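You operate a simulated robot arm through the tools that you are given. There is no shell and no other tool. Be economical: measure what you need, move in short steps, check, and stop when the job is done.

You run a simulated two-armed robot. Do the job below in one go: nothing can be reset, and whatever is moved stays where it is left.

## Task
Set both width dials to the job ticket and jog a trial cloth.
Fine: switch the folder off after the jog and lay the cloth on the check plate.

The check looks at the end state, three seconds after you hand in, the way a careful person would. Anything else that was tipped, shoved, dropped, spilled or broken makes it a failure. Flat cloth is picked up by pressing the open fingertips on it (5 to 10 N) and closing them slowly along it; thin cloth reads only 2 to 8 mm in the jaws.

## Robot
Two 7-joint arms with three-finger grippers on one trunk, on a base that drives. Base frame: it is fixed to the floor where the robot stands at the start and does not move with it; the origin is under the middle of the robot, x ahead of it, y to its left, z up. Units: m, degrees, N and s.
The left shoulder is at the start at [0.037, 0.154, 1.022], the right one opposite. With the tool pointing down near the work surface each hand reaches from about 0.1 to 0.6 m from the robot's upright axis, wherever it stands, measured 20 degrees to its own side. Places, roughly: check plate [0.4, -1.2, 0.9]; count dial [0.2, -0.8, 0.9]; folder isolator [0.3, -0.6, 1.1]; jog button [0.3, -0.7, 1]; start button [0.2, -0.7, 1]; width dial one [0.5, 0, 0.9]; width dial two [0.4, -0.1, 0.9]. Payload 2.69 kg a hand.
Tool frame (each hand has its own): the origin (TCP) lies between the finger pads and is the grasp point; the fingertips stand 0.029 m ahead of it; z points along the fingers, y is the line along which they close. The gripper opens to 0.12 m. The gripper's body begins 0.078 m behind the TCP.
Orientation is that of the tool frame in the base frame, as [roll, pitch, yaw] about the fixed x, y, z axes, in that order (R = Rz(yaw) Ry(pitch) Rx(roll)). With the fingers straight down and closing along the base's y, the tool's x points along the base's -x, its y along +y and its z along -z.

## Interface
- The arms move only by the tool nudge_tool. It takes "left_targets", "right_targets" or both (then of equal length, played together; a hand with none holds still); each is a list of rows, each an object of numbers (a shift or turn left out is 0, a gripper value left out holds the last): "fingers": the finger opening in m, from 0 to 0.12; "x", "y", "z": the shift along the tool's x, y, z in m; "rx", "ry", "rz": the turn, a rotation vector about the tool's x, y, z in degrees. In form: [{"fingers": .., "x": .., "y": .., "z": .., "rx": .., "ry": .., "rz": ..}, ...]. A call has 1 to 8 rows; each row is the pose to reach, as a shift and turn from the pose commanded when the call began, along the tool's axes at that moment. Each row takes 0.2 s and may step no farther than 0.05 m and 8.6 degrees from the row before; otherwise, or with a gripper value out of range, the whole call is refused. Where a pose cannot be reached the arm comes as near as it can. A force on the tool above 40 N (or 10 N above the force at the start of the call, whichever is more), or a blocked arm, ends the call early, and 0.2 s more pass. Each finger halts on what it meets, pressing with about 41 N; the grip force reading is that of the motor and also rises with nothing between the fingers. The clock runs only during rows and for 0.2 s after the last one: add rows that repeat a pose to give the fingers time. It gives the time, the measured TCP pose, the force on the tool (base axes), the opening and the grip force at its end, in the units of the frame above (readings bear some noise), with the torque about the TCP (base axes, N m) and any sound that the robot's microphone picked up, and new pictures: "pictures" is both (left out), scene, wrist or none (wrist: the cameras of the hands that moved).
- Cameras (640 x 400 px; columns grow to the right, rows downward): "scene" is now at [0.1253, -0.0569, 1.1728]; the picture's right is [-0.63, -0.77, 0.00], its down [-0.43, 0.35, -0.83] and it looks along [0.65, -0.53, -0.55] (base axes); focal length 214 px, centre (320, 200). "left" rides on the left gripper at [0.063, 0, -0.104] in its tool frame; the picture's right is [0.00, 1.00, 0.00], its down [-0.83, 0.00, -0.56] and it looks along [-0.56, 0.00, 0.83] (tool axes); focal length 275 px, centre (320, 200). "right" rides on the right gripper at [0.063, 0, -0.104] in its tool frame; the picture's right is [0.00, 1.00, 0.00], its down [-0.83, 0.00, -0.56] and it looks along [-0.56, 0.00, 0.83] (tool axes); focal length 275 px, centre (320, 200). There is no depth. A picture from a camera that has moved, and an enlarged one, comes with that camera's place and axes in the base frame and with its lens.
- raise_lower(by): slides the trunk up (or, below 0, down) by that many m; the arms and the scene camera ride with it, the base frame stays. It gives what a move gives, with no picture.
- drive_base(legs): drives the robot by 1 to 6 legs, each [ahead, left, turn to the left] in m, m and degrees, along the robot's own axes; the way and the turn of a leg run together, so that a leg with both is an arc; at most 1.5 m and 180 degrees a leg. The arms and the cameras ride along, it lands a little off, and it stops where it bumps. It gives what a move gives, and a new picture of the scene camera.
- head_to(pan, tilt): turns the head with the scene camera to pan (to the left, within 80 degrees either way) and tilt (down, from -29 to 69), counted from straight ahead of the robot. It gives what a move gives, and a new picture of the scene camera.
- zoom(camera, box): a new picture of the part [left, top, right, bottom] of that camera's present view, enlarged. No time passes.
- close_job(): hands the job in; it is judged then, once.

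Work in short steps. Places have to be worked out from the pictures, the camera data and where the tool is seen: move nearer, look again, correct. Check each grasp and each placing, and mend what went wrong. You have 120 turns and 260 pictures in all, those below and enlarged ones among them. Open the grippers and draw the arms clear of the work before you hand the job in, unless the task says otherwise; then end with one line.

The tools are called after "Call:" as a command line: name --argument value ..., lists and objects as JSON in quotes. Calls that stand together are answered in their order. nudge_tool: Moves the arms, as the interface text tells. Its arguments: {"type":"object","properties":{"left_targets":{"type":"array","items":{"type":"object","properties":{"fingers":{"type":"number"},"x":{"type":"number"},"y":{"type":"number"},"z":{"type":"number"},"rx":{"type":"number"},"ry":{"type":"number"},"rz":{"type":"number"}}}},"right_targets":{"type":"array","items":{"type":"object","properties":{"fingers":{"type":"number"},"x":{"type":"number"},"y":{"type":"number"},"z":{"type":"number"},"rx":{"type":"number"},"ry":{"type":"number"},"rz":{"type":"number"}}}},"pictures":{"type":"string","enum":["both","scene","wrist","none"]}},"required":[]} The other tools are called the same way: raise_lower (by) slides the trunk up or down; drive_base (legs) drives the base; head_to (pan, tilt) turns the head that bears the scene camera; zoom (camera, box) takes an enlarged picture of a part of a camera's view; close_job () hands the job in.

At the start:

```text
t: 0.0
left_tool_pos: [0.3433, -0.0095, 1.0005]
left_ee_rot: [180.0, 0.1, 180.0]
left_ft_force: [-0.5, 0.1, -0.2]
left_moment: [0.03, 0.0, 0.01]
left_width: 0.1201
left_finger_force: 0.1
right_tool_pos: [0.2528, -0.3186, 0.9998]
right_ee_rot: [179.9, 0.0, 180.0]
right_ft_force: [0.7, 0.3, -0.2]
right_moment: [0.03, -0.01, -0.01]
right_width: 0.12
right_finger_force: 0.1
trunk travel left (down, up): [-0.388, 0.05]
robot x, y, heading: [0.0021, 0.0026, 0.0]
head pan, tilt: [-39.2, 33.5]
```

scene: 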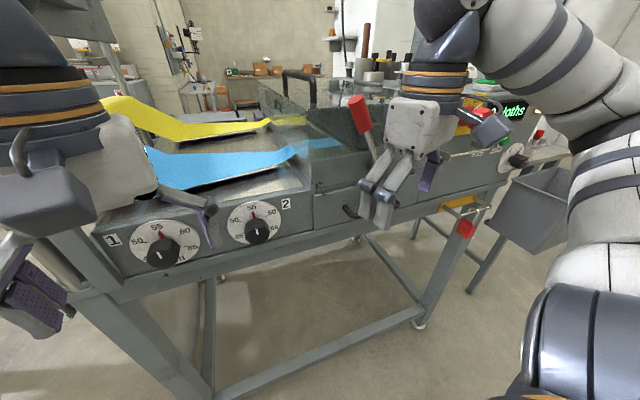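
right: 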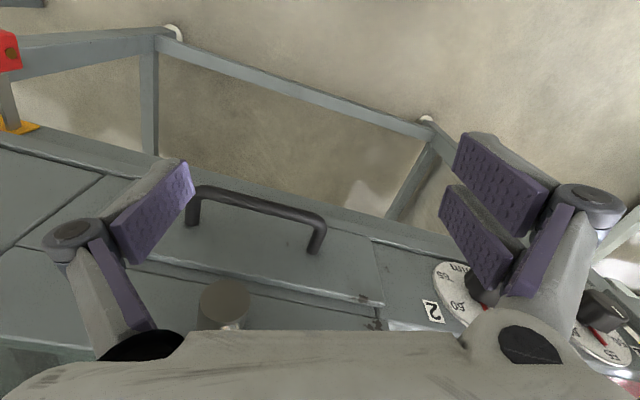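
left: 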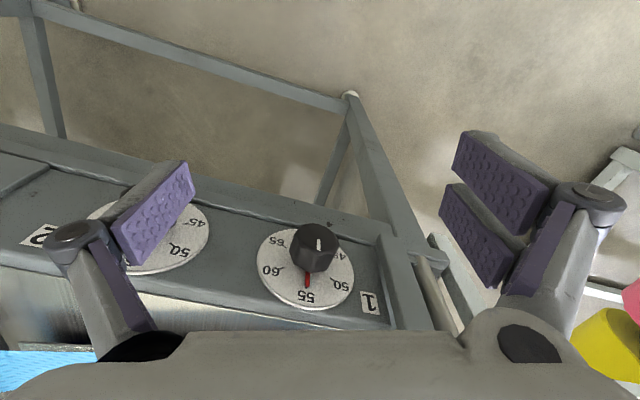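

The scene shows dials 1 and 2, a lever, and a machine. I need the job ticket, so I look around with the head.

Call:
zoom --camera "scene" --box '[80, 190, 320, 290]'

Call:
zoom --camera "scene" --box '[320, 60, 600, 235]'

Call:
head_to --pan 10 --tilt 15

Call:
head_to --pan -75 --tilt 20

```text
2.67 times, centred on (200, 240) of scene
camera zoom: at [0.1253, -0.0569, 1.1728], right [-0.63, -0.77, 0.0], down [-0.43, 0.35, -0.83], along [0.65, -0.53, -0.55], focal length 572 px, centre (640, 93)
```

zoom: 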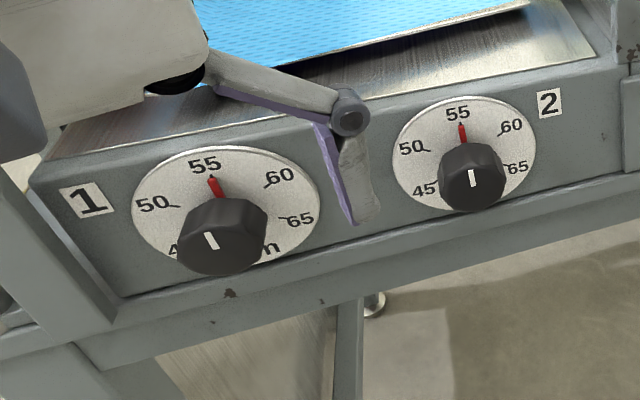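

```text
2.29 times, centred on (460, 148) of scene
camera zoom: at [0.1253, -0.0569, 1.1728], right [-0.63, -0.77, 0.0], down [-0.43, 0.35, -0.83], along [0.65, -0.53, -0.55], focal length 490 px, centre (0, 320)
```

zoom: 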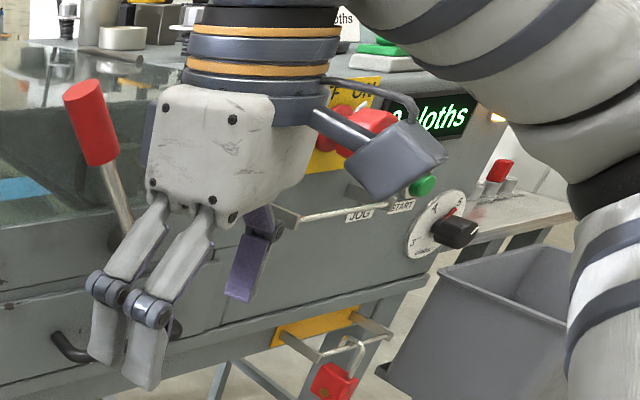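

```text
t: 1.2
left_tool_pos: [0.3435, -0.0094, 1.0006]
left_ee_rot: [179.9, 0.0, -180.0]
left_ft_force: [0.1, -0.8, 0.1]
left_moment: [0.0, -0.01, 0.04]
left_width: 0.1199
left_finger_force: 0.0
right_tool_pos: [0.2518, -0.3194, 1.0002]
right_ee_rot: [179.9, 0.0, -180.0]
right_ft_force: [0.0, 0.0, -0.6]
right_moment: [0.0, -0.01, -0.02]
right_width: 0.1199
right_finger_force: 0.0
trunk travel left (down, up): [-0.388, 0.05]
robot x, y, heading: [0.0002, 0.0014, -0.0]
head pan, tilt: [10.0, 15.0]
camera scene: at [0.1485, 0.0154, 1.2025], right [0.17, -0.98, 0.0], down [-0.26, -0.04, -0.97], along [0.95, 0.17, -0.26], focal length 214 px, centre (320, 200)
```

scene: 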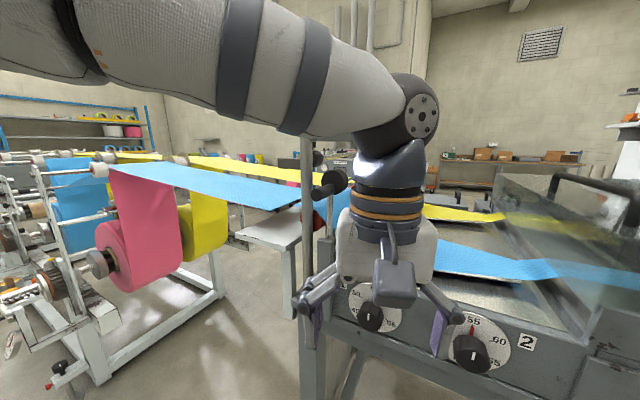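

```text
t: 2.8
left_tool_pos: [0.3425, -0.0106, 1.0002]
left_ee_rot: [-180.0, 0.1, -179.9]
left_ft_force: [-0.3, 0.7, 0.5]
left_moment: [-0.02, 0.01, 0.01]
left_width: 0.1199
left_finger_force: 0.1
right_tool_pos: [0.2523, -0.3193, 0.9999]
right_ee_rot: [-180.0, 0.0, -179.9]
right_ft_force: [0.0, 0.4, 0.1]
right_moment: [0.03, 0.02, 0.01]
right_width: 0.1199
right_finger_force: 0.1
trunk travel left (down, up): [-0.388, 0.05]
robot x, y, heading: [0.0008, -0.0013, -0.0]
head pan, tilt: [-75.0, 20.0]
camera scene: at [0.0806, -0.0906, 1.1944], right [-0.97, -0.26, 0.0], down [-0.09, 0.33, -0.94], along [0.24, -0.91, -0.34], focal length 214 px, centre (320, 200)
```

scene: 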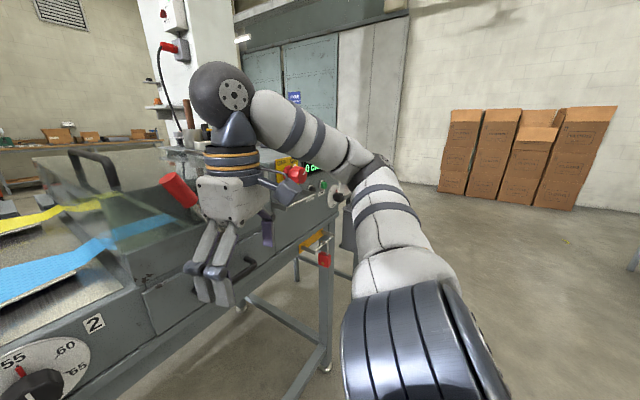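

No ticket seen clearly yet; the right wrist hides the panel. I back off a little and move right to see the panel area.

Call:
drive_base --legs '[[-0.3, 0, 0], [0, -0.4, -15]]'

Call:
head_to --pan -30 --tilt 20

```text
t: 8.1
left_tool_pos: [-0.0343, -0.5003, 0.9989]
left_ee_rot: [-180.0, 0.0, 164.8]
left_ft_force: [-0.3, 0.2, -0.1]
left_moment: [0.04, -0.02, 0.01]
left_width: 0.1199
left_finger_force: 0.1
right_tool_pos: [-0.2041, -0.7737, 0.9995]
right_ee_rot: [-180.0, 0.1, 164.8]
right_ft_force: [-0.3, -0.2, -0.6]
right_moment: [0.02, 0.0, 0.02]
right_width: 0.12
right_finger_force: 0.0
trunk travel left (down, up): [-0.388, 0.05]
robot x, y, heading: [-0.3639, -0.4031, -15.2]
head pan, tilt: [-75.0, 20.0]
camera scene: at [-0.3084, -0.5094, 1.1944], right [-1.0, 0.0, 0.0], down [0.0, 0.34, -0.94], along [0.0, -0.94, -0.34], focal length 214 px, centre (320, 200)
```

scene: 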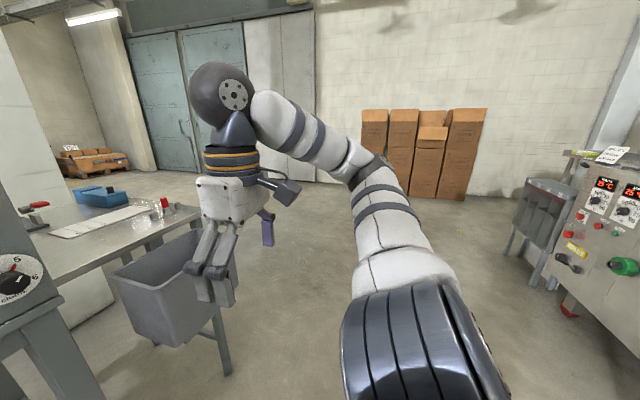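

```text
t: 9.2
left_tool_pos: [-0.0334, -0.5016, 1.0013]
left_ee_rot: [-180.0, 0.0, 164.8]
left_ft_force: [-0.4, 0.1, -0.2]
left_moment: [0.03, 0.03, 0.0]
left_width: 0.1201
left_finger_force: 0.1
right_tool_pos: [-0.2028, -0.7758, 1.0009]
right_ee_rot: [-179.9, 0.1, 164.8]
right_ft_force: [0.3, -0.8, 0.1]
right_moment: [-0.03, -0.01, 0.0]
right_width: 0.1202
right_finger_force: 0.0
trunk travel left (down, up): [-0.388, 0.05]
robot x, y, heading: [-0.3626, -0.3981, -15.3]
head pan, tilt: [-30.0, 20.0]
camera scene: at [-0.2425, -0.4823, 1.1944], right [-0.71, -0.7, 0.0], down [-0.24, 0.24, -0.94], along [0.66, -0.67, -0.34], focal length 214 px, centre (320, 200)
```

scene: 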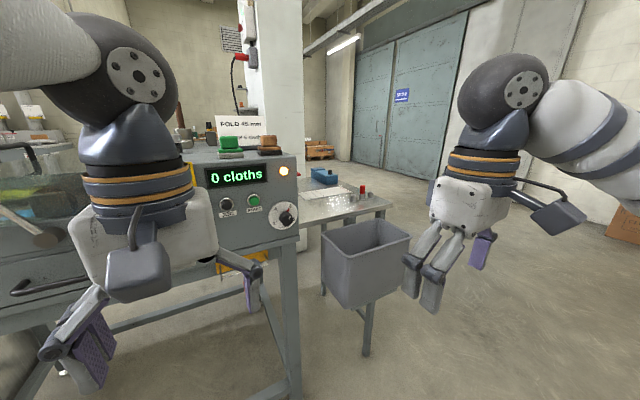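

A ticket "FOLD 45 mm" stands on the cabinet top. I zoom in on it, the panel and the right bench.

Call:
zoom --camera "scene" --box '[200, 105, 300, 165]'

Call:
zoom --camera "scene" --box '[180, 140, 410, 285]'

Call:
head_to --pan -5 --tilt 20

```text
6.40 times, centred on (250, 135) of scene
camera zoom: at [-0.2425, -0.4823, 1.1944], right [-0.71, -0.7, 0.0], down [-0.24, 0.24, -0.94], along [0.66, -0.67, -0.34], focal length 1373 px, centre (768, 616)
```

zoom: 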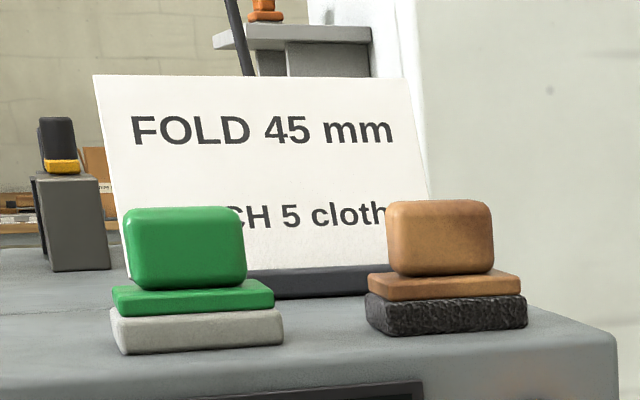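

```text
2.76 times, centred on (295, 212) of scene
camera zoom: at [-0.2425, -0.4823, 1.1944], right [-0.71, -0.7, 0.0], down [-0.24, 0.24, -0.94], along [0.66, -0.67, -0.34], focal length 592 px, centre (389, 166)
```

zoom: 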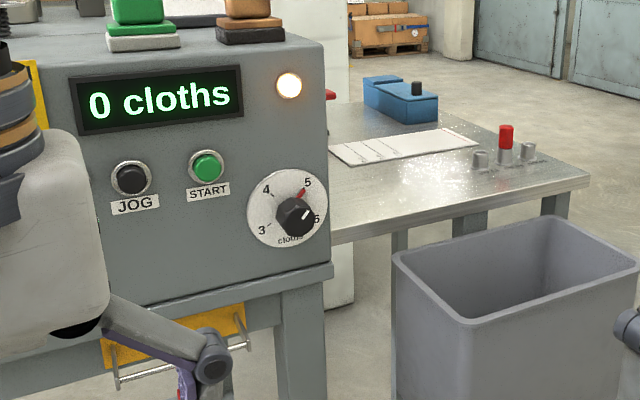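

```text
t: 10.1
left_tool_pos: [-0.0335, -0.5004, 0.9997]
left_ee_rot: [179.9, 0.1, 164.9]
left_ft_force: [-0.1, 0.0, -0.4]
left_moment: [0.02, 0.0, 0.0]
left_width: 0.12
left_finger_force: 0.1
right_tool_pos: [-0.2026, -0.7738, 1.0009]
right_ee_rot: [-180.0, -0.1, 164.9]
right_ft_force: [-0.1, -0.2, 0.3]
right_moment: [0.01, 0.05, 0.05]
right_width: 0.1202
right_finger_force: 0.0
trunk travel left (down, up): [-0.388, 0.05]
robot x, y, heading: [-0.3622, -0.3985, -15.0]
head pan, tilt: [-5.0, 20.0]
camera scene: at [-0.2206, -0.4484, 1.1944], right [-0.35, -0.94, 0.0], down [-0.32, 0.12, -0.94], along [0.88, -0.33, -0.34], focal length 214 px, centre (320, 200)
```

scene: 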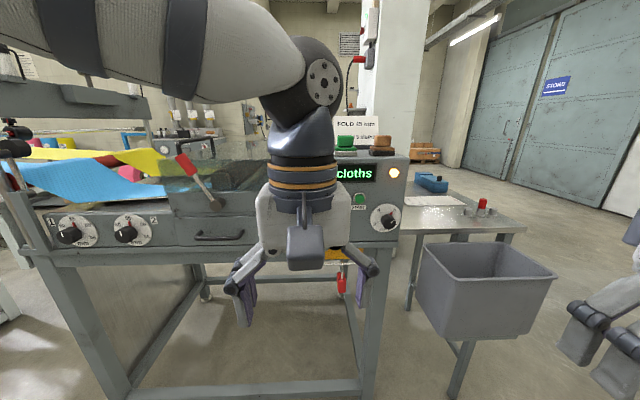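

Ticket reads FOLD 45 mm; both dials stand at 55. I square up to the panel (about heading -20) and place the left arm opposite dial 1.

Call:
drive_base --legs '[[0, 0, -5.4], [0, 0.52, 0]]'

Call:
head_to --pan 0 --tilt 25

```text
t: 15.1
left_tool_pos: [0.1366, -0.0495, 0.9994]
left_ee_rot: [180.0, 0.0, 159.7]
left_ft_force: [-1.0, 0.1, 0.2]
left_moment: [-0.01, -0.01, -0.02]
left_width: 0.1202
left_finger_force: 0.1
right_tool_pos: [-0.058, -0.3067, 1.001]
right_ee_rot: [-180.0, 0.1, 159.7]
right_ft_force: [0.1, -0.2, 0.0]
right_moment: [0.0, 0.02, 0.02]
right_width: 0.12
right_finger_force: 0.0
trunk travel left (down, up): [-0.388, 0.05]
robot x, y, heading: [-0.1853, 0.0813, -20.2]
head pan, tilt: [-5.0, 20.0]
camera scene: at [-0.0457, 0.0194, 1.1944], right [-0.43, -0.9, 0.0], down [-0.31, 0.15, -0.94], along [0.85, -0.4, -0.34], focal length 214 px, centre (320, 200)
```

scene: 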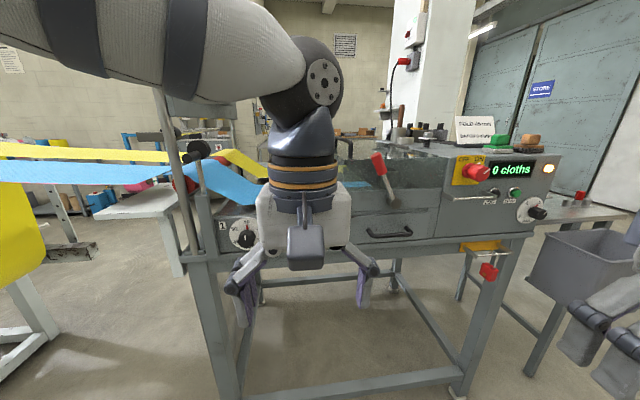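

```text
t: 15.7
left_tool_pos: [0.1359, -0.0499, 0.9995]
left_ee_rot: [-179.9, 0.0, 159.6]
left_ft_force: [-0.3, -0.6, 0.2]
left_moment: [0.01, 0.02, 0.01]
left_width: 0.12
left_finger_force: 0.0
right_tool_pos: [-0.0579, -0.3079, 1.0]
right_ee_rot: [179.9, 0.0, 159.6]
right_ft_force: [0.0, 0.0, -0.2]
right_moment: [-0.01, -0.02, 0.02]
right_width: 0.1201
right_finger_force: 0.1
trunk travel left (down, up): [-0.388, 0.05]
robot x, y, heading: [-0.1823, 0.0762, -20.4]
head pan, tilt: [0.0, 25.0]
camera scene: at [-0.0436, 0.027, 1.1863], right [-0.35, -0.94, 0.0], down [-0.4, 0.15, -0.91], along [0.85, -0.32, -0.42], focal length 214 px, centre (320, 200)
```

scene: 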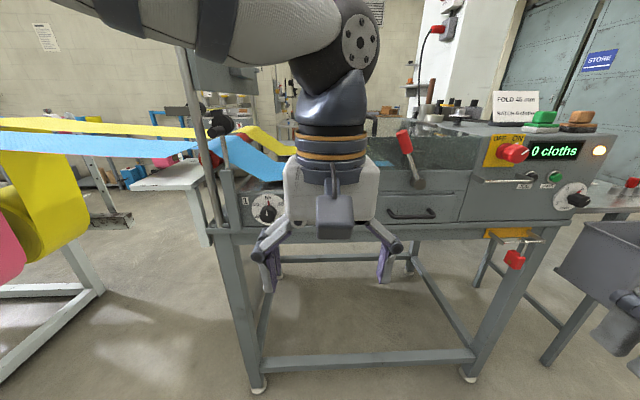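

Knob 1 is at about (0.488, -0.017, 0.908). I swing the left hand to point forward at the panel, in front of dial 1.

Call:
nudge_tool --left_targets '[{"x": -0.03, "y": 0.018, "z": 0.011, "ry": -8.2, "fingers": 0.08}, {"x": -0.06, "y": 0.036, "z": 0.022, "ry": -16.4}, {"x": -0.09, "y": 0.054, "z": 0.033, "ry": -24.6}, {"x": -0.12, "y": 0.072, "z": 0.044, "ry": -32.8}, {"x": -0.15, "y": 0.09, "z": 0.055, "ry": -41}, {"x": -0.175, "y": 0.108, "z": 0.066, "ry": -49.2}, {"x": -0.195, "y": 0.127, "z": 0.078, "ry": -57.4}, {"x": -0.21, "y": 0.146, "z": 0.09, "ry": -65.6}]' --pictures "both"

```text
t: 17.5
left_tool_pos: [0.3832, 0.0154, 0.909]
left_ee_rot: [-179.7, 65.7, 160.1]
left_ft_force: [-0.1, -0.8, -0.3]
left_moment: [-0.01, 0.01, -0.03]
left_width: 0.0802
left_finger_force: 0.1
right_tool_pos: [-0.0584, -0.3072, 1.0003]
right_ee_rot: [-180.0, -0.1, 159.8]
right_ft_force: [-0.5, 0.0, 0.4]
right_moment: [-0.03, -0.01, -0.02]
right_width: 0.1198
right_finger_force: 0.0
trunk travel left (down, up): [-0.388, 0.05]
robot x, y, heading: [-0.1821, 0.0768, -19.9]
head pan, tilt: [0.0, 25.0]
camera scene: at [-0.043, 0.0273, 1.1862], right [-0.35, -0.94, 0.0], down [-0.4, 0.15, -0.91], along [0.85, -0.31, -0.42], focal length 214 px, centre (320, 200)
camera left: at [0.2702, 0.0573, 0.8946], right [0.35, 0.94, 0.0], down [-0.15, 0.06, 0.99], along [0.92, -0.34, 0.16], focal length 275 px, centre (320, 200)
```

scene: 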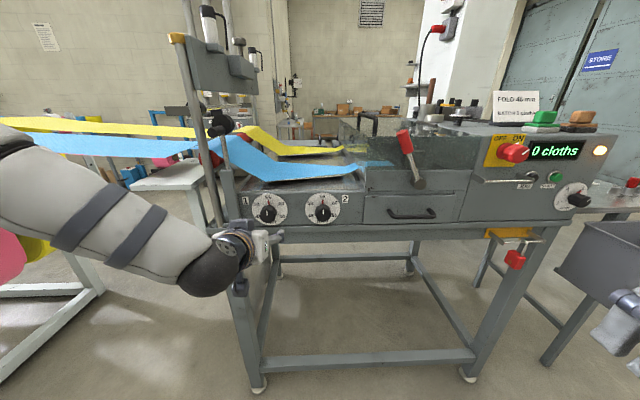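
left: 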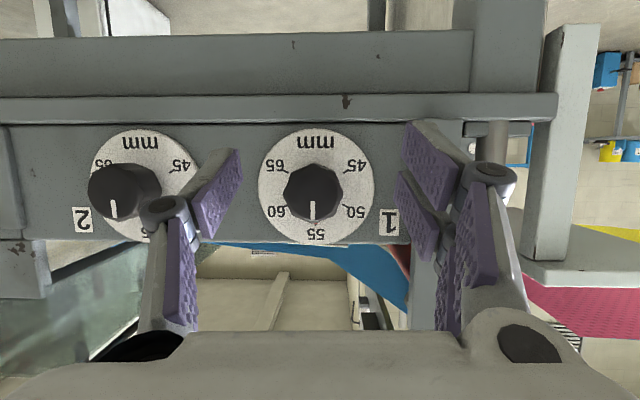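

The wrist camera gives a clean view of both dials: knob 1 at forward ≈0.44, z≈0.924 (45 is about 120° counter-clockwise from 55). I finish levelling the hand at that height.

Call:
nudge_tool --left_targets '[{"x": -0.005, "y": -0.002, "z": -0.002, "ry": -8.2}, {"x": -0.01, "y": -0.004, "z": -0.004, "ry": -16.4}, {"x": -0.0137, "y": -0.006, "z": -0.006, "ry": -24.3}]' --pictures "both"

```text
t: 18.3
left_tool_pos: [0.3813, 0.0099, 0.9251]
left_ee_rot: [92.2, 90.0, 72.2]
left_ft_force: [0.7, -0.8, 0.3]
left_moment: [0.04, 0.03, 0.0]
left_width: 0.08
left_finger_force: 0.0
right_tool_pos: [-0.057, -0.3055, 1.0008]
right_ee_rot: [-180.0, 0.1, 159.6]
right_ft_force: [1.1, 0.2, 0.3]
right_moment: [-0.07, 0.01, 0.0]
right_width: 0.1201
right_finger_force: 0.1
trunk travel left (down, up): [-0.388, 0.05]
robot x, y, heading: [-0.1814, 0.077, -20.2]
head pan, tilt: [0.0, 25.0]
camera scene: at [-0.0426, 0.0278, 1.1862], right [-0.35, -0.94, 0.0], down [-0.4, 0.15, -0.91], along [0.85, -0.31, -0.42], focal length 214 px, centre (320, 200)
camera left: at [0.2836, 0.0454, 0.8621], right [0.34, 0.94, 0.01], down [-0.52, 0.19, 0.83], along [0.78, -0.29, 0.56], focal length 275 px, centre (320, 200)
```

scene: 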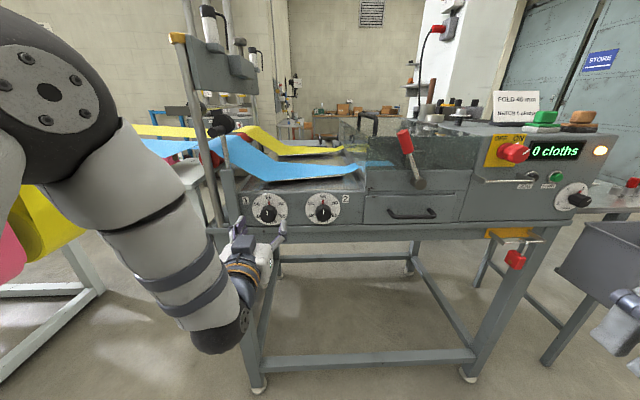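
left: 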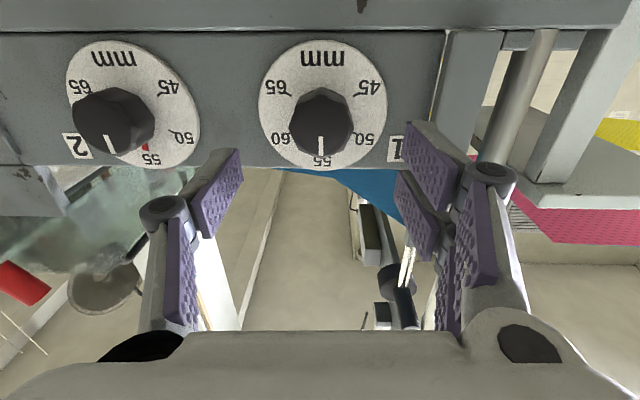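

The hand is level and centred on knob 1 (lateral ≈0.143). I pre-rotate the wrist clockwise by 60° so that the 120° counter-clockwise turn splits evenly.

Call:
nudge_tool --left_targets '[{"rz": 8.5}, {"rz": 17}, {"rz": 25.5}, {"rz": 34}, {"rz": 42.5}, {"rz": 51}, {"rz": 59.5}, {"rz": 60}]' --pictures "wrist"

```text
t: 20.1
left_tool_pos: [0.3811, 0.01, 0.9252]
left_ee_rot: [90.1, 29.9, 69.8]
left_ft_force: [-0.2, -0.6, -0.1]
left_moment: [0.03, 0.0, -0.02]
left_width: 0.0802
left_finger_force: 0.0
right_tool_pos: [-0.0577, -0.3085, 1.0002]
right_ee_rot: [-180.0, 0.0, 159.7]
right_ft_force: [0.3, 0.3, 0.2]
right_moment: [-0.01, 0.01, 0.03]
right_width: 0.12
right_finger_force: 0.1
trunk travel left (down, up): [-0.388, 0.05]
robot x, y, heading: [-0.1814, 0.0788, -20.3]
head pan, tilt: [0.0, 25.0]
camera left: at [0.303, 0.0962, 0.8937], right [0.17, 0.46, 0.87], down [-0.77, -0.48, 0.41], along [0.61, -0.74, 0.27], focal length 275 px, centre (320, 200)
```

left: 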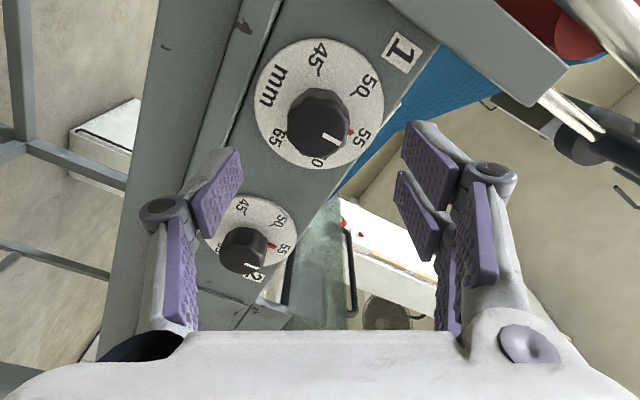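

Aligned and pointed at the panel. I advance 0.07 so the pads straddle the knob.

Call:
nudge_tool --left_targets '[{"z": 0.03}, {"z": 0.05}, {"z": 0.065}, {"z": 0.075}]' --pictures "both"

```text
t: 21.1
left_tool_pos: [0.4523, -0.0174, 0.925]
left_ee_rot: [90.1, 29.9, 69.7]
left_ft_force: [-0.8, -0.5, -0.8]
left_moment: [0.02, 0.0, 0.05]
left_width: 0.0803
left_finger_force: 0.1
right_tool_pos: [-0.058, -0.3074, 1.0007]
right_ee_rot: [180.0, 0.0, 159.7]
right_ft_force: [0.5, -0.3, -0.5]
right_moment: [-0.04, -0.01, 0.01]
right_width: 0.1199
right_finger_force: 0.0
trunk travel left (down, up): [-0.388, 0.05]
robot x, y, heading: [-0.1856, 0.0769, -20.3]
head pan, tilt: [0.0, 25.0]
camera scene: at [-0.0439, 0.0271, 1.1863], right [-0.35, -0.94, 0.0], down [-0.4, 0.15, -0.91], along [0.85, -0.31, -0.42], focal length 214 px, centre (320, 200)
camera left: at [0.3734, 0.0699, 0.894], right [0.17, 0.46, 0.87], down [-0.77, -0.48, 0.41], along [0.61, -0.74, 0.27], focal length 275 px, centre (320, 200)
```

scene: 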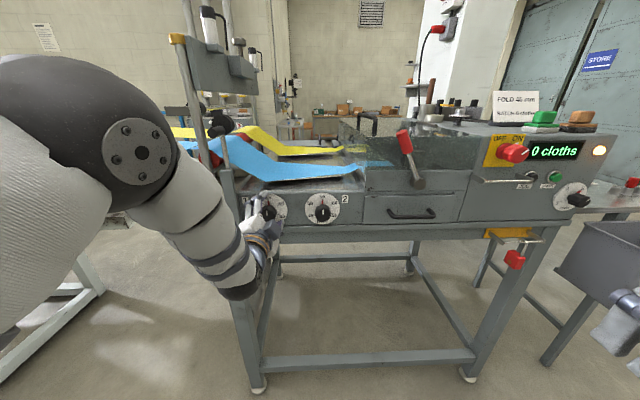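
left: 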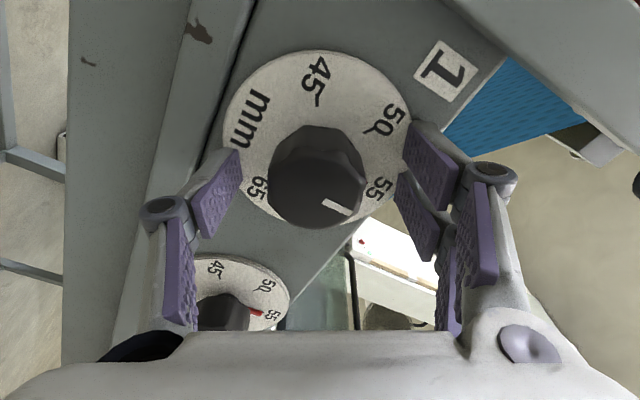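

The knob's front sits about at the TCP, with ~2 cm finger overlap; lateral centring is good. I close on it.

Call:
nudge_tool --left_targets '[{"z": 0.004, "fingers": 0.06}, {"z": 0.004, "fingers": 0.03}, {"z": 0.004, "fingers": 0.03}]' --pictures "wrist"

```text
t: 21.6
left_tool_pos: [0.452, -0.0135, 0.9341]
left_ee_rot: [88.9, 30.0, 69.8]
left_ft_force: [-35.5, 19.3, 17.2]
left_moment: [0.27, -1.34, 1.53]
left_width: 0.0596
left_finger_force: 22.6
right_tool_pos: [-0.0624, -0.3051, 1.0022]
right_ee_rot: [179.9, 0.4, 159.7]
right_ft_force: [0.3, -0.2, 0.2]
right_moment: [0.0, -0.03, 0.0]
right_width: 0.12
right_finger_force: 0.0
trunk travel left (down, up): [-0.388, 0.05]
robot x, y, heading: [-0.1859, 0.079, -20.4]
head pan, tilt: [0.0, 25.0]
stopped in row 2 (left hand): the force on the tool passed its limit at 52 N (the readings are from after the stop); the commanded pose is now the measured one
camera left: at [0.3725, 0.0738, 0.8995], right [0.15, 0.47, 0.87], down [-0.77, -0.49, 0.4], along [0.61, -0.73, 0.29], focal length 275 px, centre (320, 200)
```

left: 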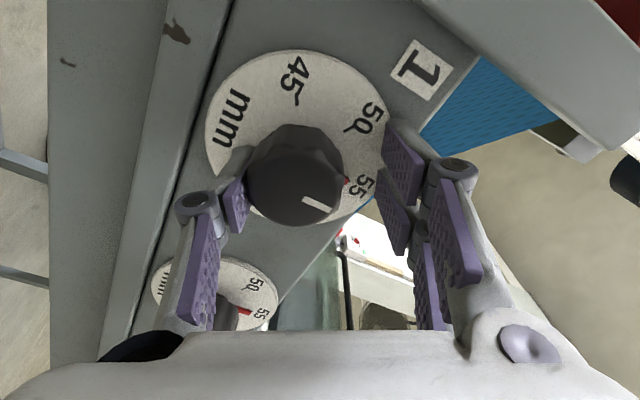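

The fingertips seem to be pressing on the dial face (backward force) and the hand was shoved ~1 cm along its closing axis. I reopen, back off 8 mm and recentre.

Call:
nudge_tool --left_targets '[{"z": -0.006, "fingers": 0.075}, {"z": -0.008, "y": -0.005, "fingers": 0.08}, {"z": -0.008, "y": -0.01, "fingers": 0.08}, {"z": -0.008, "y": -0.01, "fingers": 0.08}]' --pictures "wrist"

```text
t: 22.6
left_tool_pos: [0.4461, -0.0181, 0.9179]
left_ee_rot: [89.8, 30.0, 69.9]
left_ft_force: [-0.5, 0.3, 0.4]
left_moment: [0.02, 0.0, -0.04]
left_width: 0.0801
left_finger_force: 0.1
right_tool_pos: [-0.0565, -0.307, 1.0004]
right_ee_rot: [-180.0, 0.0, 159.7]
right_ft_force: [0.9, 0.4, 0.2]
right_moment: [-0.02, 0.0, 0.04]
right_width: 0.1202
right_finger_force: 0.1
trunk travel left (down, up): [-0.388, 0.05]
robot x, y, heading: [-0.1867, 0.0785, -20.5]
head pan, tilt: [0.0, 25.0]
camera left: at [0.3668, 0.068, 0.8856], right [0.17, 0.47, 0.87], down [-0.77, -0.49, 0.41], along [0.62, -0.74, 0.28], focal length 275 px, centre (320, 200)
```

left: 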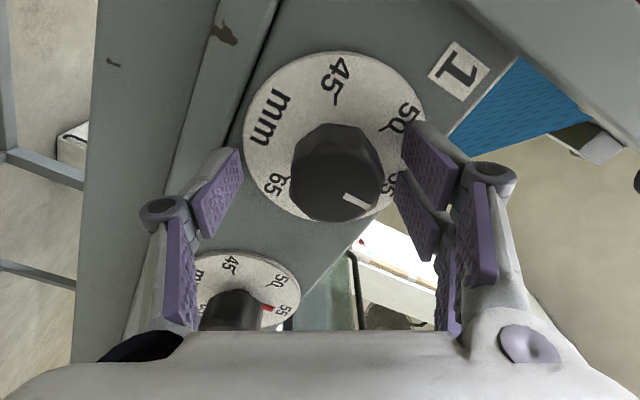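

Knob sits ~8 mm toward the upper finger now. I shift +7.5 mm along y, check, then close gently without more advance.

Call:
nudge_tool --left_targets '[{"y": 0.0075}, {"y": 0.0075, "fingers": 0.066}, {"y": 0.0075, "fingers": 0.058}]' --pictures "wrist"

```text
t: 23.4
left_tool_pos: [0.4482, -0.015, 0.9251]
left_ee_rot: [89.8, 30.0, 69.9]
left_ft_force: [-1.0, 0.6, -0.4]
left_moment: [-0.01, -0.04, 0.0]
left_width: 0.0583
left_finger_force: 0.0
right_tool_pos: [-0.0579, -0.3064, 1.0008]
right_ee_rot: [180.0, 0.0, 159.7]
right_ft_force: [-0.5, 0.0, -0.1]
right_moment: [0.03, -0.02, 0.01]
right_width: 0.1201
right_finger_force: 0.0
trunk travel left (down, up): [-0.388, 0.05]
robot x, y, heading: [-0.1811, 0.0813, -20.1]
head pan, tilt: [0.0, 25.0]
camera left: at [0.3685, 0.0717, 0.8922], right [0.17, 0.47, 0.87], down [-0.77, -0.49, 0.41], along [0.62, -0.74, 0.28], focal length 275 px, centre (320, 200)
```

left: 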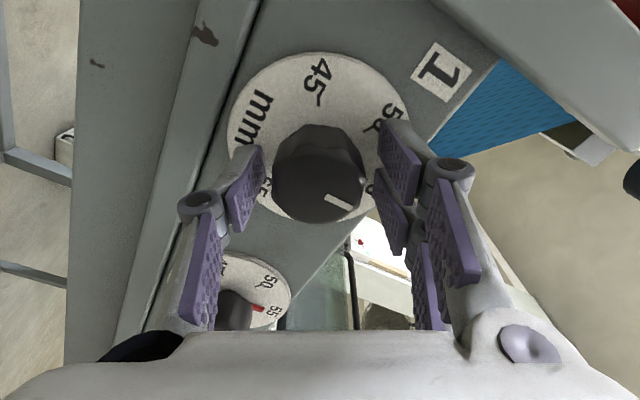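

No contact at 0.058 and centred. I close onto the knob.

Call:
nudge_tool --left_targets '[{"fingers": 0.053}, {"fingers": 0.048}, {"fingers": 0.043}, {"fingers": 0.04}]' --pictures "wrist"

```text
t: 24.4
left_tool_pos: [0.4471, -0.0155, 0.9229]
left_ee_rot: [89.7, 30.0, 69.9]
left_ft_force: [0.0, -0.4, -0.7]
left_moment: [0.0, -0.01, 0.02]
left_width: 0.0402
left_finger_force: 0.3
right_tool_pos: [-0.0569, -0.3073, 0.9998]
right_ee_rot: [-180.0, 0.1, 159.7]
right_ft_force: [-0.7, -0.2, 0.2]
right_moment: [-0.01, -0.01, 0.0]
right_width: 0.12
right_finger_force: 0.1
trunk travel left (down, up): [-0.388, 0.05]
robot x, y, heading: [-0.1832, 0.0802, -20.4]
head pan, tilt: [0.0, 25.0]
camera left: at [0.3684, 0.0716, 0.8921], right [0.17, 0.47, 0.87], down [-0.77, -0.49, 0.41], along [0.62, -0.74, 0.28], focal length 275 px, centre (320, 200)
```

left: 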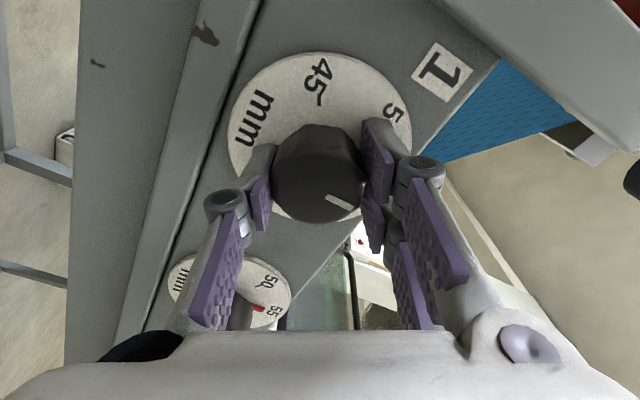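

Just about touching at 0.040. I close further to grip.

Call:
nudge_tool --left_targets '[{"fingers": 0.036}, {"fingers": 0.03}, {"fingers": 0.03}]' --pictures "wrist"

```text
t: 25.2
left_tool_pos: [0.4481, -0.0166, 0.9238]
left_ee_rot: [89.9, 30.0, 70.0]
left_ft_force: [-2.5, -1.7, -3.5]
left_moment: [-0.15, -0.22, 0.1]
left_width: 0.0388
left_finger_force: 45.1
right_tool_pos: [-0.0587, -0.3076, 1.0003]
right_ee_rot: [-179.9, -0.1, 159.8]
right_ft_force: [0.1, -0.1, 0.5]
right_moment: [0.04, 0.01, -0.03]
right_width: 0.1199
right_finger_force: 0.0
trunk travel left (down, up): [-0.388, 0.05]
robot x, y, heading: [-0.1866, 0.0784, -20.2]
head pan, tilt: [0.0, 25.0]
camera left: at [0.3683, 0.0714, 0.8918], right [0.17, 0.47, 0.87], down [-0.77, -0.49, 0.41], along [0.62, -0.74, 0.28], focal length 275 px, centre (320, 200)
```

left: 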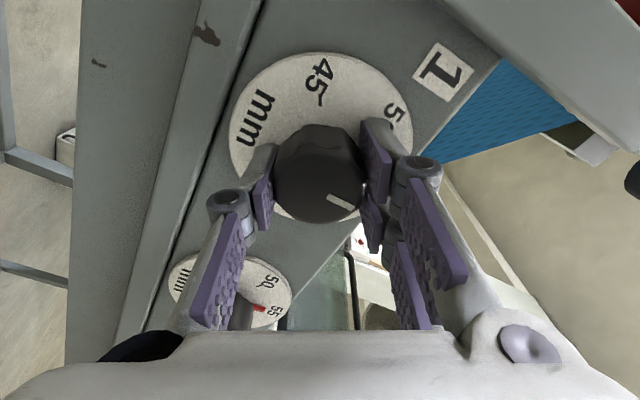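

Gripped well (width 0.039, 45 N, little side force). I turn counter-clockwise 60° and look.

Call:
nudge_tool --left_targets '[{"rz": -7.5}, {"rz": -15}, {"rz": -22.5}, {"rz": -30}, {"rz": -37.5}, {"rz": -45}, {"rz": -52.5}, {"rz": -60}]' --pictures "wrist"

```text
t: 27.0
left_tool_pos: [0.4479, -0.0128, 0.9234]
left_ee_rot: [-36.7, 89.7, -55.8]
left_ft_force: [8.9, 20.4, 1.9]
left_moment: [0.09, -0.03, 0.09]
left_width: 0.0388
left_finger_force: 45.1
left hand out of reach, approached as far as the arm can: row 8
right_tool_pos: [-0.0563, -0.3033, 1.001]
right_ee_rot: [-179.9, 0.0, 159.9]
right_ft_force: [-0.6, -0.5, -0.5]
right_moment: [0.01, 0.03, 0.02]
right_width: 0.1202
right_finger_force: 0.0
trunk travel left (down, up): [-0.388, 0.05]
robot x, y, heading: [-0.1838, 0.0828, -20.5]
head pan, tilt: [0.0, 25.0]
camera left: at [0.3503, 0.0204, 0.8609], right [0.33, 0.95, 0.0], down [-0.53, 0.18, 0.83], along [0.78, -0.27, 0.56], focal length 275 px, centre (320, 200)
```

left: 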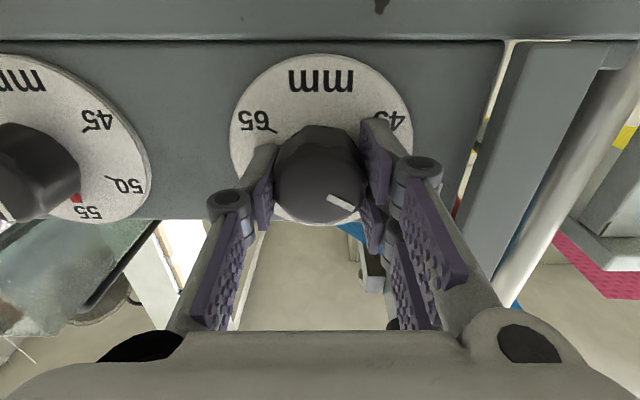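

The knob is now about at 50 and the wrist hit its range. I open, rotate the hand back 60° around the knob, then regrip.

Call:
nudge_tool --left_targets '[{"fingers": 0.06}, {"fingers": 0.06, "y": -0.003, "rz": 8.5}, {"y": -0.0034, "rz": 17}, {"y": -0.0034, "rz": 25.5}, {"y": -0.0034, "rz": 34}, {"y": -0.0034, "rz": 42.5}, {"y": -0.0034, "rz": 51}, {"y": -0.0034, "rz": 59}]' --pictures "wrist"

```text
t: 28.8
left_tool_pos: [0.4457, -0.022, 0.9249]
left_ee_rot: [89.8, 30.8, 70.0]
left_ft_force: [-0.1, -1.0, 0.1]
left_moment: [-0.01, 0.03, -0.01]
left_width: 0.0599
left_finger_force: 0.0
right_tool_pos: [-0.0575, -0.307, 1.0002]
right_ee_rot: [180.0, 0.0, 159.7]
right_ft_force: [-0.2, 0.3, -0.1]
right_moment: [-0.02, 0.0, 0.03]
right_width: 0.1199
right_finger_force: 0.2
trunk travel left (down, up): [-0.388, 0.05]
robot x, y, heading: [-0.1883, 0.0758, -20.0]
head pan, tilt: [0.0, 25.0]
camera left: at [0.3664, 0.0649, 0.8917], right [0.17, 0.48, 0.86], down [-0.77, -0.48, 0.42], along [0.62, -0.73, 0.29], focal length 275 px, centre (320, 200)
```

left: 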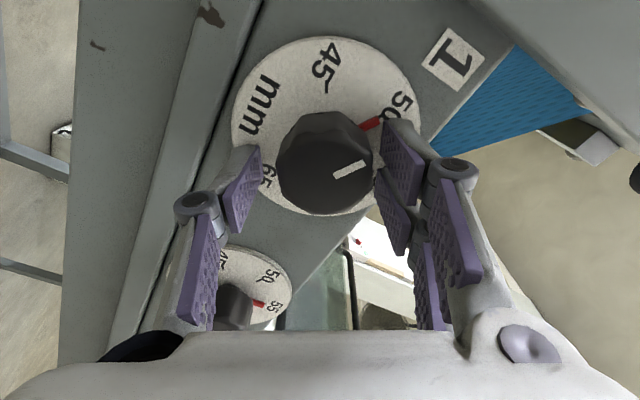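

The red pointer is near 50. I recentre (5 mm left) and regrip.

Call:
nudge_tool --left_targets '[{"x": 0.0055, "y": 0.002}, {"x": 0.0055, "y": 0.002, "fingers": 0.05}, {"x": 0.0055, "y": 0.002, "fingers": 0.043}, {"x": 0.0055, "y": 0.002, "fingers": 0.03}, {"x": 0.0055, "y": 0.002, "fingers": 0.03}]' --pictures "wrist"

```text
t: 30.0
left_tool_pos: [0.4471, -0.0163, 0.9237]
left_ee_rot: [89.7, 31.0, 69.9]
left_ft_force: [-0.2, 0.5, 1.4]
left_moment: [-0.05, -0.21, 0.16]
left_width: 0.0385
left_finger_force: 45.5
right_tool_pos: [-0.0571, -0.3077, 0.9995]
right_ee_rot: [180.0, 0.0, 159.7]
right_ft_force: [-1.1, 0.2, -0.9]
right_moment: [0.0, -0.01, -0.01]
right_width: 0.1201
right_finger_force: 0.0
trunk travel left (down, up): [-0.388, 0.05]
robot x, y, heading: [-0.1789, 0.079, -20.3]
head pan, tilt: [0.0, 25.0]
camera left: at [0.3684, 0.0706, 0.8906], right [0.17, 0.48, 0.86], down [-0.77, -0.48, 0.42], along [0.62, -0.73, 0.29], focal length 275 px, centre (320, 200)
```

left: 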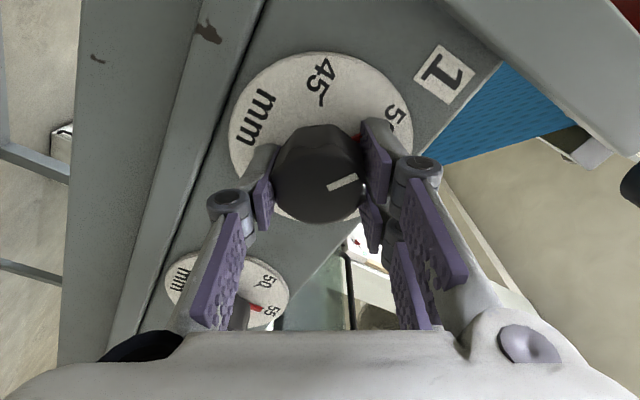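

Regripped firmly. I turn another 56° counter-clockwise, then check.

Call:
nudge_tool --left_targets '[{"rz": -7}, {"rz": -14}, {"rz": -21}, {"rz": -28}, {"rz": -35}, {"rz": -42}, {"rz": -49}, {"rz": -56}]' --pictures "wrist"

Call:
zoom --camera "scene" --box '[230, 180, 350, 255]'

```text
t: 31.8
left_tool_pos: [0.4483, -0.0127, 0.9252]
left_ee_rot: [83.7, 87.2, 64.1]
left_ft_force: [10.0, 13.8, 9.0]
left_moment: [-0.13, -0.62, 0.48]
left_width: 0.0386
left_finger_force: 45.5
right_tool_pos: [-0.0579, -0.3053, 1.0002]
right_ee_rot: [-179.9, 0.0, 159.8]
right_ft_force: [0.0, -0.7, 0.6]
right_moment: [0.01, -0.02, 0.05]
right_width: 0.12
right_finger_force: 0.1
trunk travel left (down, up): [-0.388, 0.05]
robot x, y, heading: [-0.1824, 0.0806, -20.1]
head pan, tilt: [0.0, 25.0]
camera left: at [0.3519, 0.0243, 0.8606], right [0.33, 0.94, 0.05], down [-0.54, 0.15, 0.83], along [0.77, -0.31, 0.56], focal length 275 px, centre (320, 200)
```

left: 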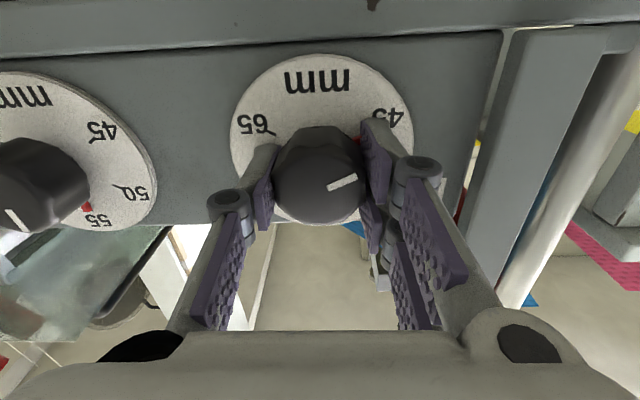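

```text
5.33 times, centred on (290, 218) of scene
camera zoom: at [-0.0437, 0.0293, 1.1864], right [-0.35, -0.94, 0.0], down [-0.4, 0.14, -0.91], along [0.85, -0.31, -0.42], focal length 1144 px, centre (480, 107)
```

zoom: 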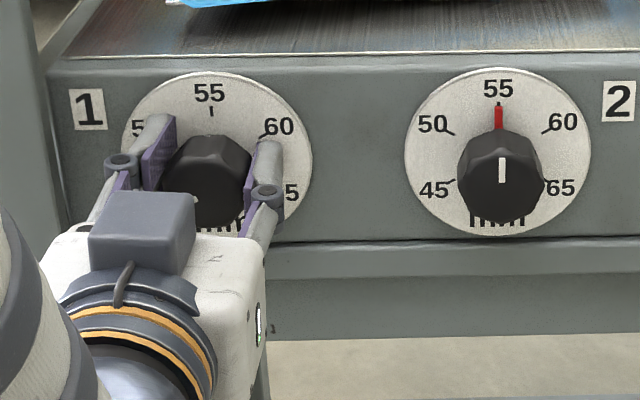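

I release and draw back 5 cm to read the dial.

Call:
nudge_tool --left_targets '[{"fingers": 0.07}, {"fingers": 0.07, "z": -0.02}, {"z": -0.06}]' --pictures "wrist"

Call:
zoom --camera "scene" --box '[230, 180, 350, 255]'

Call:
zoom --camera "left" --box '[240, 20, 420, 190]'

```text
t: 32.6
left_tool_pos: [0.3895, 0.0036, 0.9229]
left_ee_rot: [86.7, 87.0, 66.9]
left_ft_force: [0.9, -0.4, -0.4]
left_moment: [-0.01, -0.01, 0.02]
left_width: 0.07
left_finger_force: 0.1
right_tool_pos: [-0.0583, -0.3071, 0.9993]
right_ee_rot: [-179.9, 0.1, 159.7]
right_ft_force: [-0.5, 0.8, -0.7]
right_moment: [0.0, -0.03, 0.0]
right_width: 0.1201
right_finger_force: 0.1
trunk travel left (down, up): [-0.388, 0.05]
robot x, y, heading: [-0.1812, 0.0797, -20.3]
head pan, tilt: [0.0, 25.0]
camera left: at [0.2928, 0.0435, 0.86], right [0.34, 0.94, 0.06], down [-0.54, 0.15, 0.83], along [0.77, -0.31, 0.56], focal length 275 px, centre (320, 200)
```

left: 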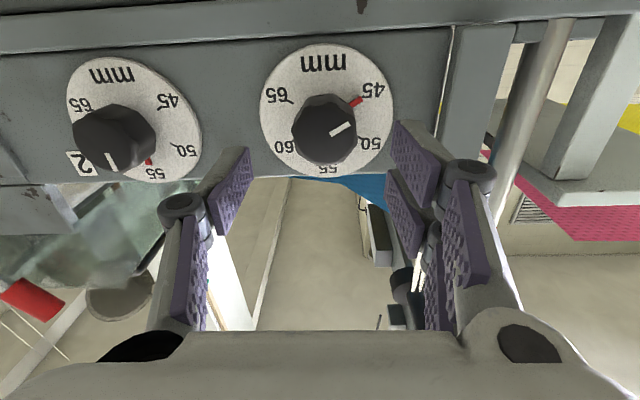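

```text
5.33 times, centred on (290, 218) of scene
camera zoom: at [-0.0443, 0.0279, 1.1864], right [-0.35, -0.94, 0.0], down [-0.4, 0.15, -0.91], along [0.85, -0.31, -0.42], focal length 1144 px, centre (480, 107)
```

zoom: 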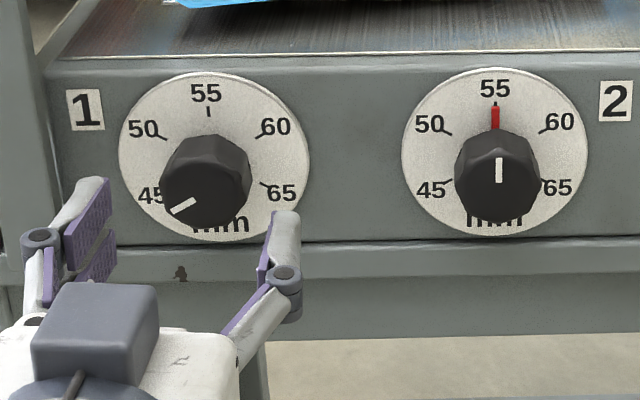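

```text
2.35 times, centred on (330, 105) of left
camera zoom: at [0.2928, 0.0435, 0.86], right [0.34, 0.94, 0.06], down [-0.54, 0.15, 0.83], along [0.77, -0.31, 0.56], focal length 648 px, centre (296, 424)
```

zoom: 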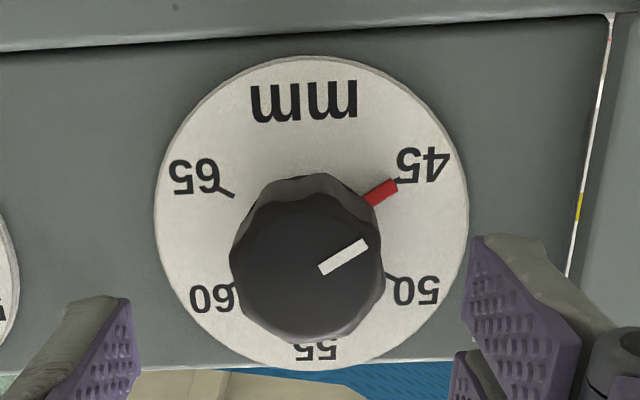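

Dial 1's pointer lies on the 45 tick. Dial 2 is ~0.142 m to the right; I drive the base right by that, slightly backed off.

Call:
drive_base --legs '[[-0.03, 0, 0], [0, -0.142, 0]]'

Call:
nudge_tool --left_targets '[{"rz": 8.5}, {"rz": 17}, {"rz": 25.5}, {"rz": 34}, {"rz": 42.5}, {"rz": 51}, {"rz": 58}]' --pictures "wrist"

```text
t: 34.8
left_tool_pos: [0.3138, -0.1132, 0.9224]
left_ee_rot: [86.7, 87.0, 66.8]
left_ft_force: [0.0, 0.4, 0.8]
left_moment: [0.02, 0.0, 0.0]
left_width: 0.0698
left_finger_force: 0.1
right_tool_pos: [-0.1337, -0.4275, 1.0002]
right_ee_rot: [-180.0, 0.1, 159.8]
right_ft_force: [-0.7, 0.3, -0.1]
right_moment: [0.0, -0.01, 0.03]
right_width: 0.12
right_finger_force: 0.2
trunk travel left (down, up): [-0.388, 0.05]
robot x, y, heading: [-0.2585, -0.038, -20.2]
head pan, tilt: [0.0, 25.0]
camera scene: at [-0.12, -0.0919, 1.1863], right [-0.34, -0.94, 0.0], down [-0.4, 0.15, -0.91], along [0.85, -0.31, -0.42], focal length 214 px, centre (320, 200)
```

scene: 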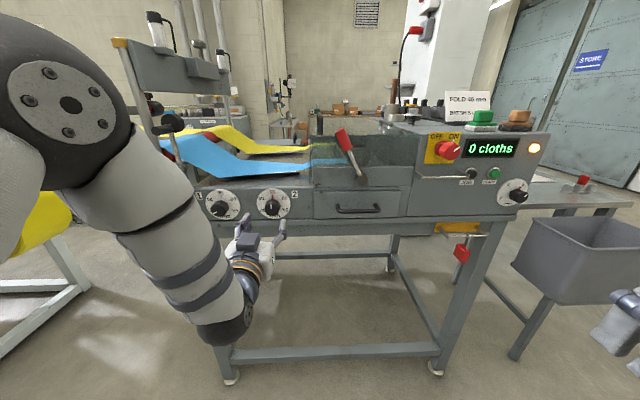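

```text
t: 36.4
left_tool_pos: [0.3138, -0.1142, 0.9241]
left_ee_rot: [89.7, 28.9, 70.0]
left_ft_force: [-0.9, 0.2, -0.2]
left_moment: [0.01, 0.01, 0.02]
left_width: 0.0703
left_finger_force: 0.1
right_tool_pos: [-0.1334, -0.4273, 1.0004]
right_ee_rot: [179.9, 0.0, 159.8]
right_ft_force: [-0.1, -0.5, 0.2]
right_moment: [0.0, 0.05, 0.01]
right_width: 0.1198
right_finger_force: 0.1
trunk travel left (down, up): [-0.388, 0.05]
robot x, y, heading: [-0.2568, -0.0434, -20.1]
head pan, tilt: [0.0, 25.0]
camera left: at [0.2353, -0.0263, 0.8925], right [0.16, 0.45, 0.88], down [-0.77, -0.5, 0.4], along [0.62, -0.74, 0.27], focal length 275 px, centre (320, 200)
```

left: 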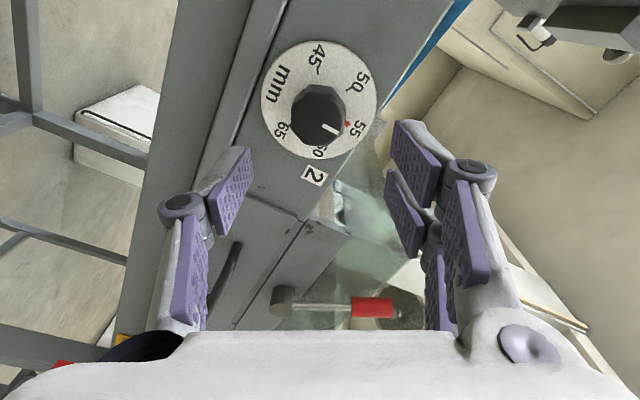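

Knob 2 looks well aligned. I advance 0.08 and check.

Call:
nudge_tool --left_targets '[{"z": 0.03, "fingers": 0.08}, {"z": 0.06}, {"z": 0.08}]' --pictures "wrist"

```text
t: 37.2
left_tool_pos: [0.3901, -0.141, 0.9244]
left_ee_rot: [89.8, 29.0, 70.0]
left_ft_force: [-0.1, 0.0, -0.2]
left_moment: [0.02, -0.01, -0.02]
left_width: 0.0799
left_finger_force: 0.0
right_tool_pos: [-0.1333, -0.4267, 0.9989]
right_ee_rot: [-180.0, 0.0, 159.8]
right_ft_force: [0.3, -0.1, 1.2]
right_moment: [-0.04, -0.02, -0.02]
right_width: 0.1197
right_finger_force: 0.1
trunk travel left (down, up): [-0.388, 0.05]
robot x, y, heading: [-0.2602, -0.0407, -20.3]
head pan, tilt: [0.0, 25.0]
camera left: at [0.3102, -0.0537, 0.8942], right [0.16, 0.45, 0.88], down [-0.77, -0.5, 0.4], along [0.62, -0.74, 0.27], focal length 275 px, centre (320, 200)
```

left: 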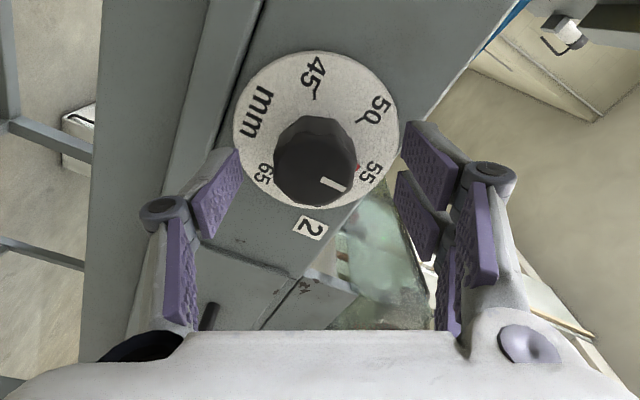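

Centred. I advance the last centimetre and close gently.

Call:
nudge_tool --left_targets '[{"x": 0.001, "z": 0.01}, {"x": 0.001, "z": 0.01, "fingers": 0.068}, {"x": 0.001, "z": 0.01, "fingers": 0.058}, {"x": 0.001, "z": 0.01, "fingers": 0.05}, {"x": 0.001, "z": 0.01, "fingers": 0.043}]' --pictures "wrist"

```text
t: 38.4
left_tool_pos: [0.3986, -0.1426, 0.923]
left_ee_rot: [89.9, 29.0, 70.0]
left_ft_force: [-0.8, -0.6, -1.9]
left_moment: [0.01, 0.06, -0.01]
left_width: 0.0443
left_finger_force: 0.9
right_tool_pos: [-0.1323, -0.426, 0.9987]
right_ee_rot: [180.0, 0.0, 159.8]
right_ft_force: [-0.5, -0.1, 0.3]
right_moment: [-0.02, 0.01, -0.01]
right_width: 0.1202
right_finger_force: 0.0
trunk travel left (down, up): [-0.388, 0.05]
robot x, y, heading: [-0.2602, -0.0387, -19.9]
head pan, tilt: [0.0, 25.0]
camera left: at [0.3197, -0.0557, 0.8932], right [0.16, 0.45, 0.88], down [-0.77, -0.5, 0.4], along [0.61, -0.74, 0.27], focal length 275 px, centre (320, 200)
```

left: 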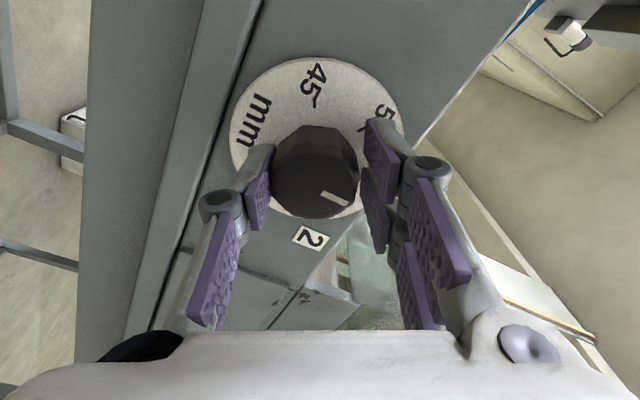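

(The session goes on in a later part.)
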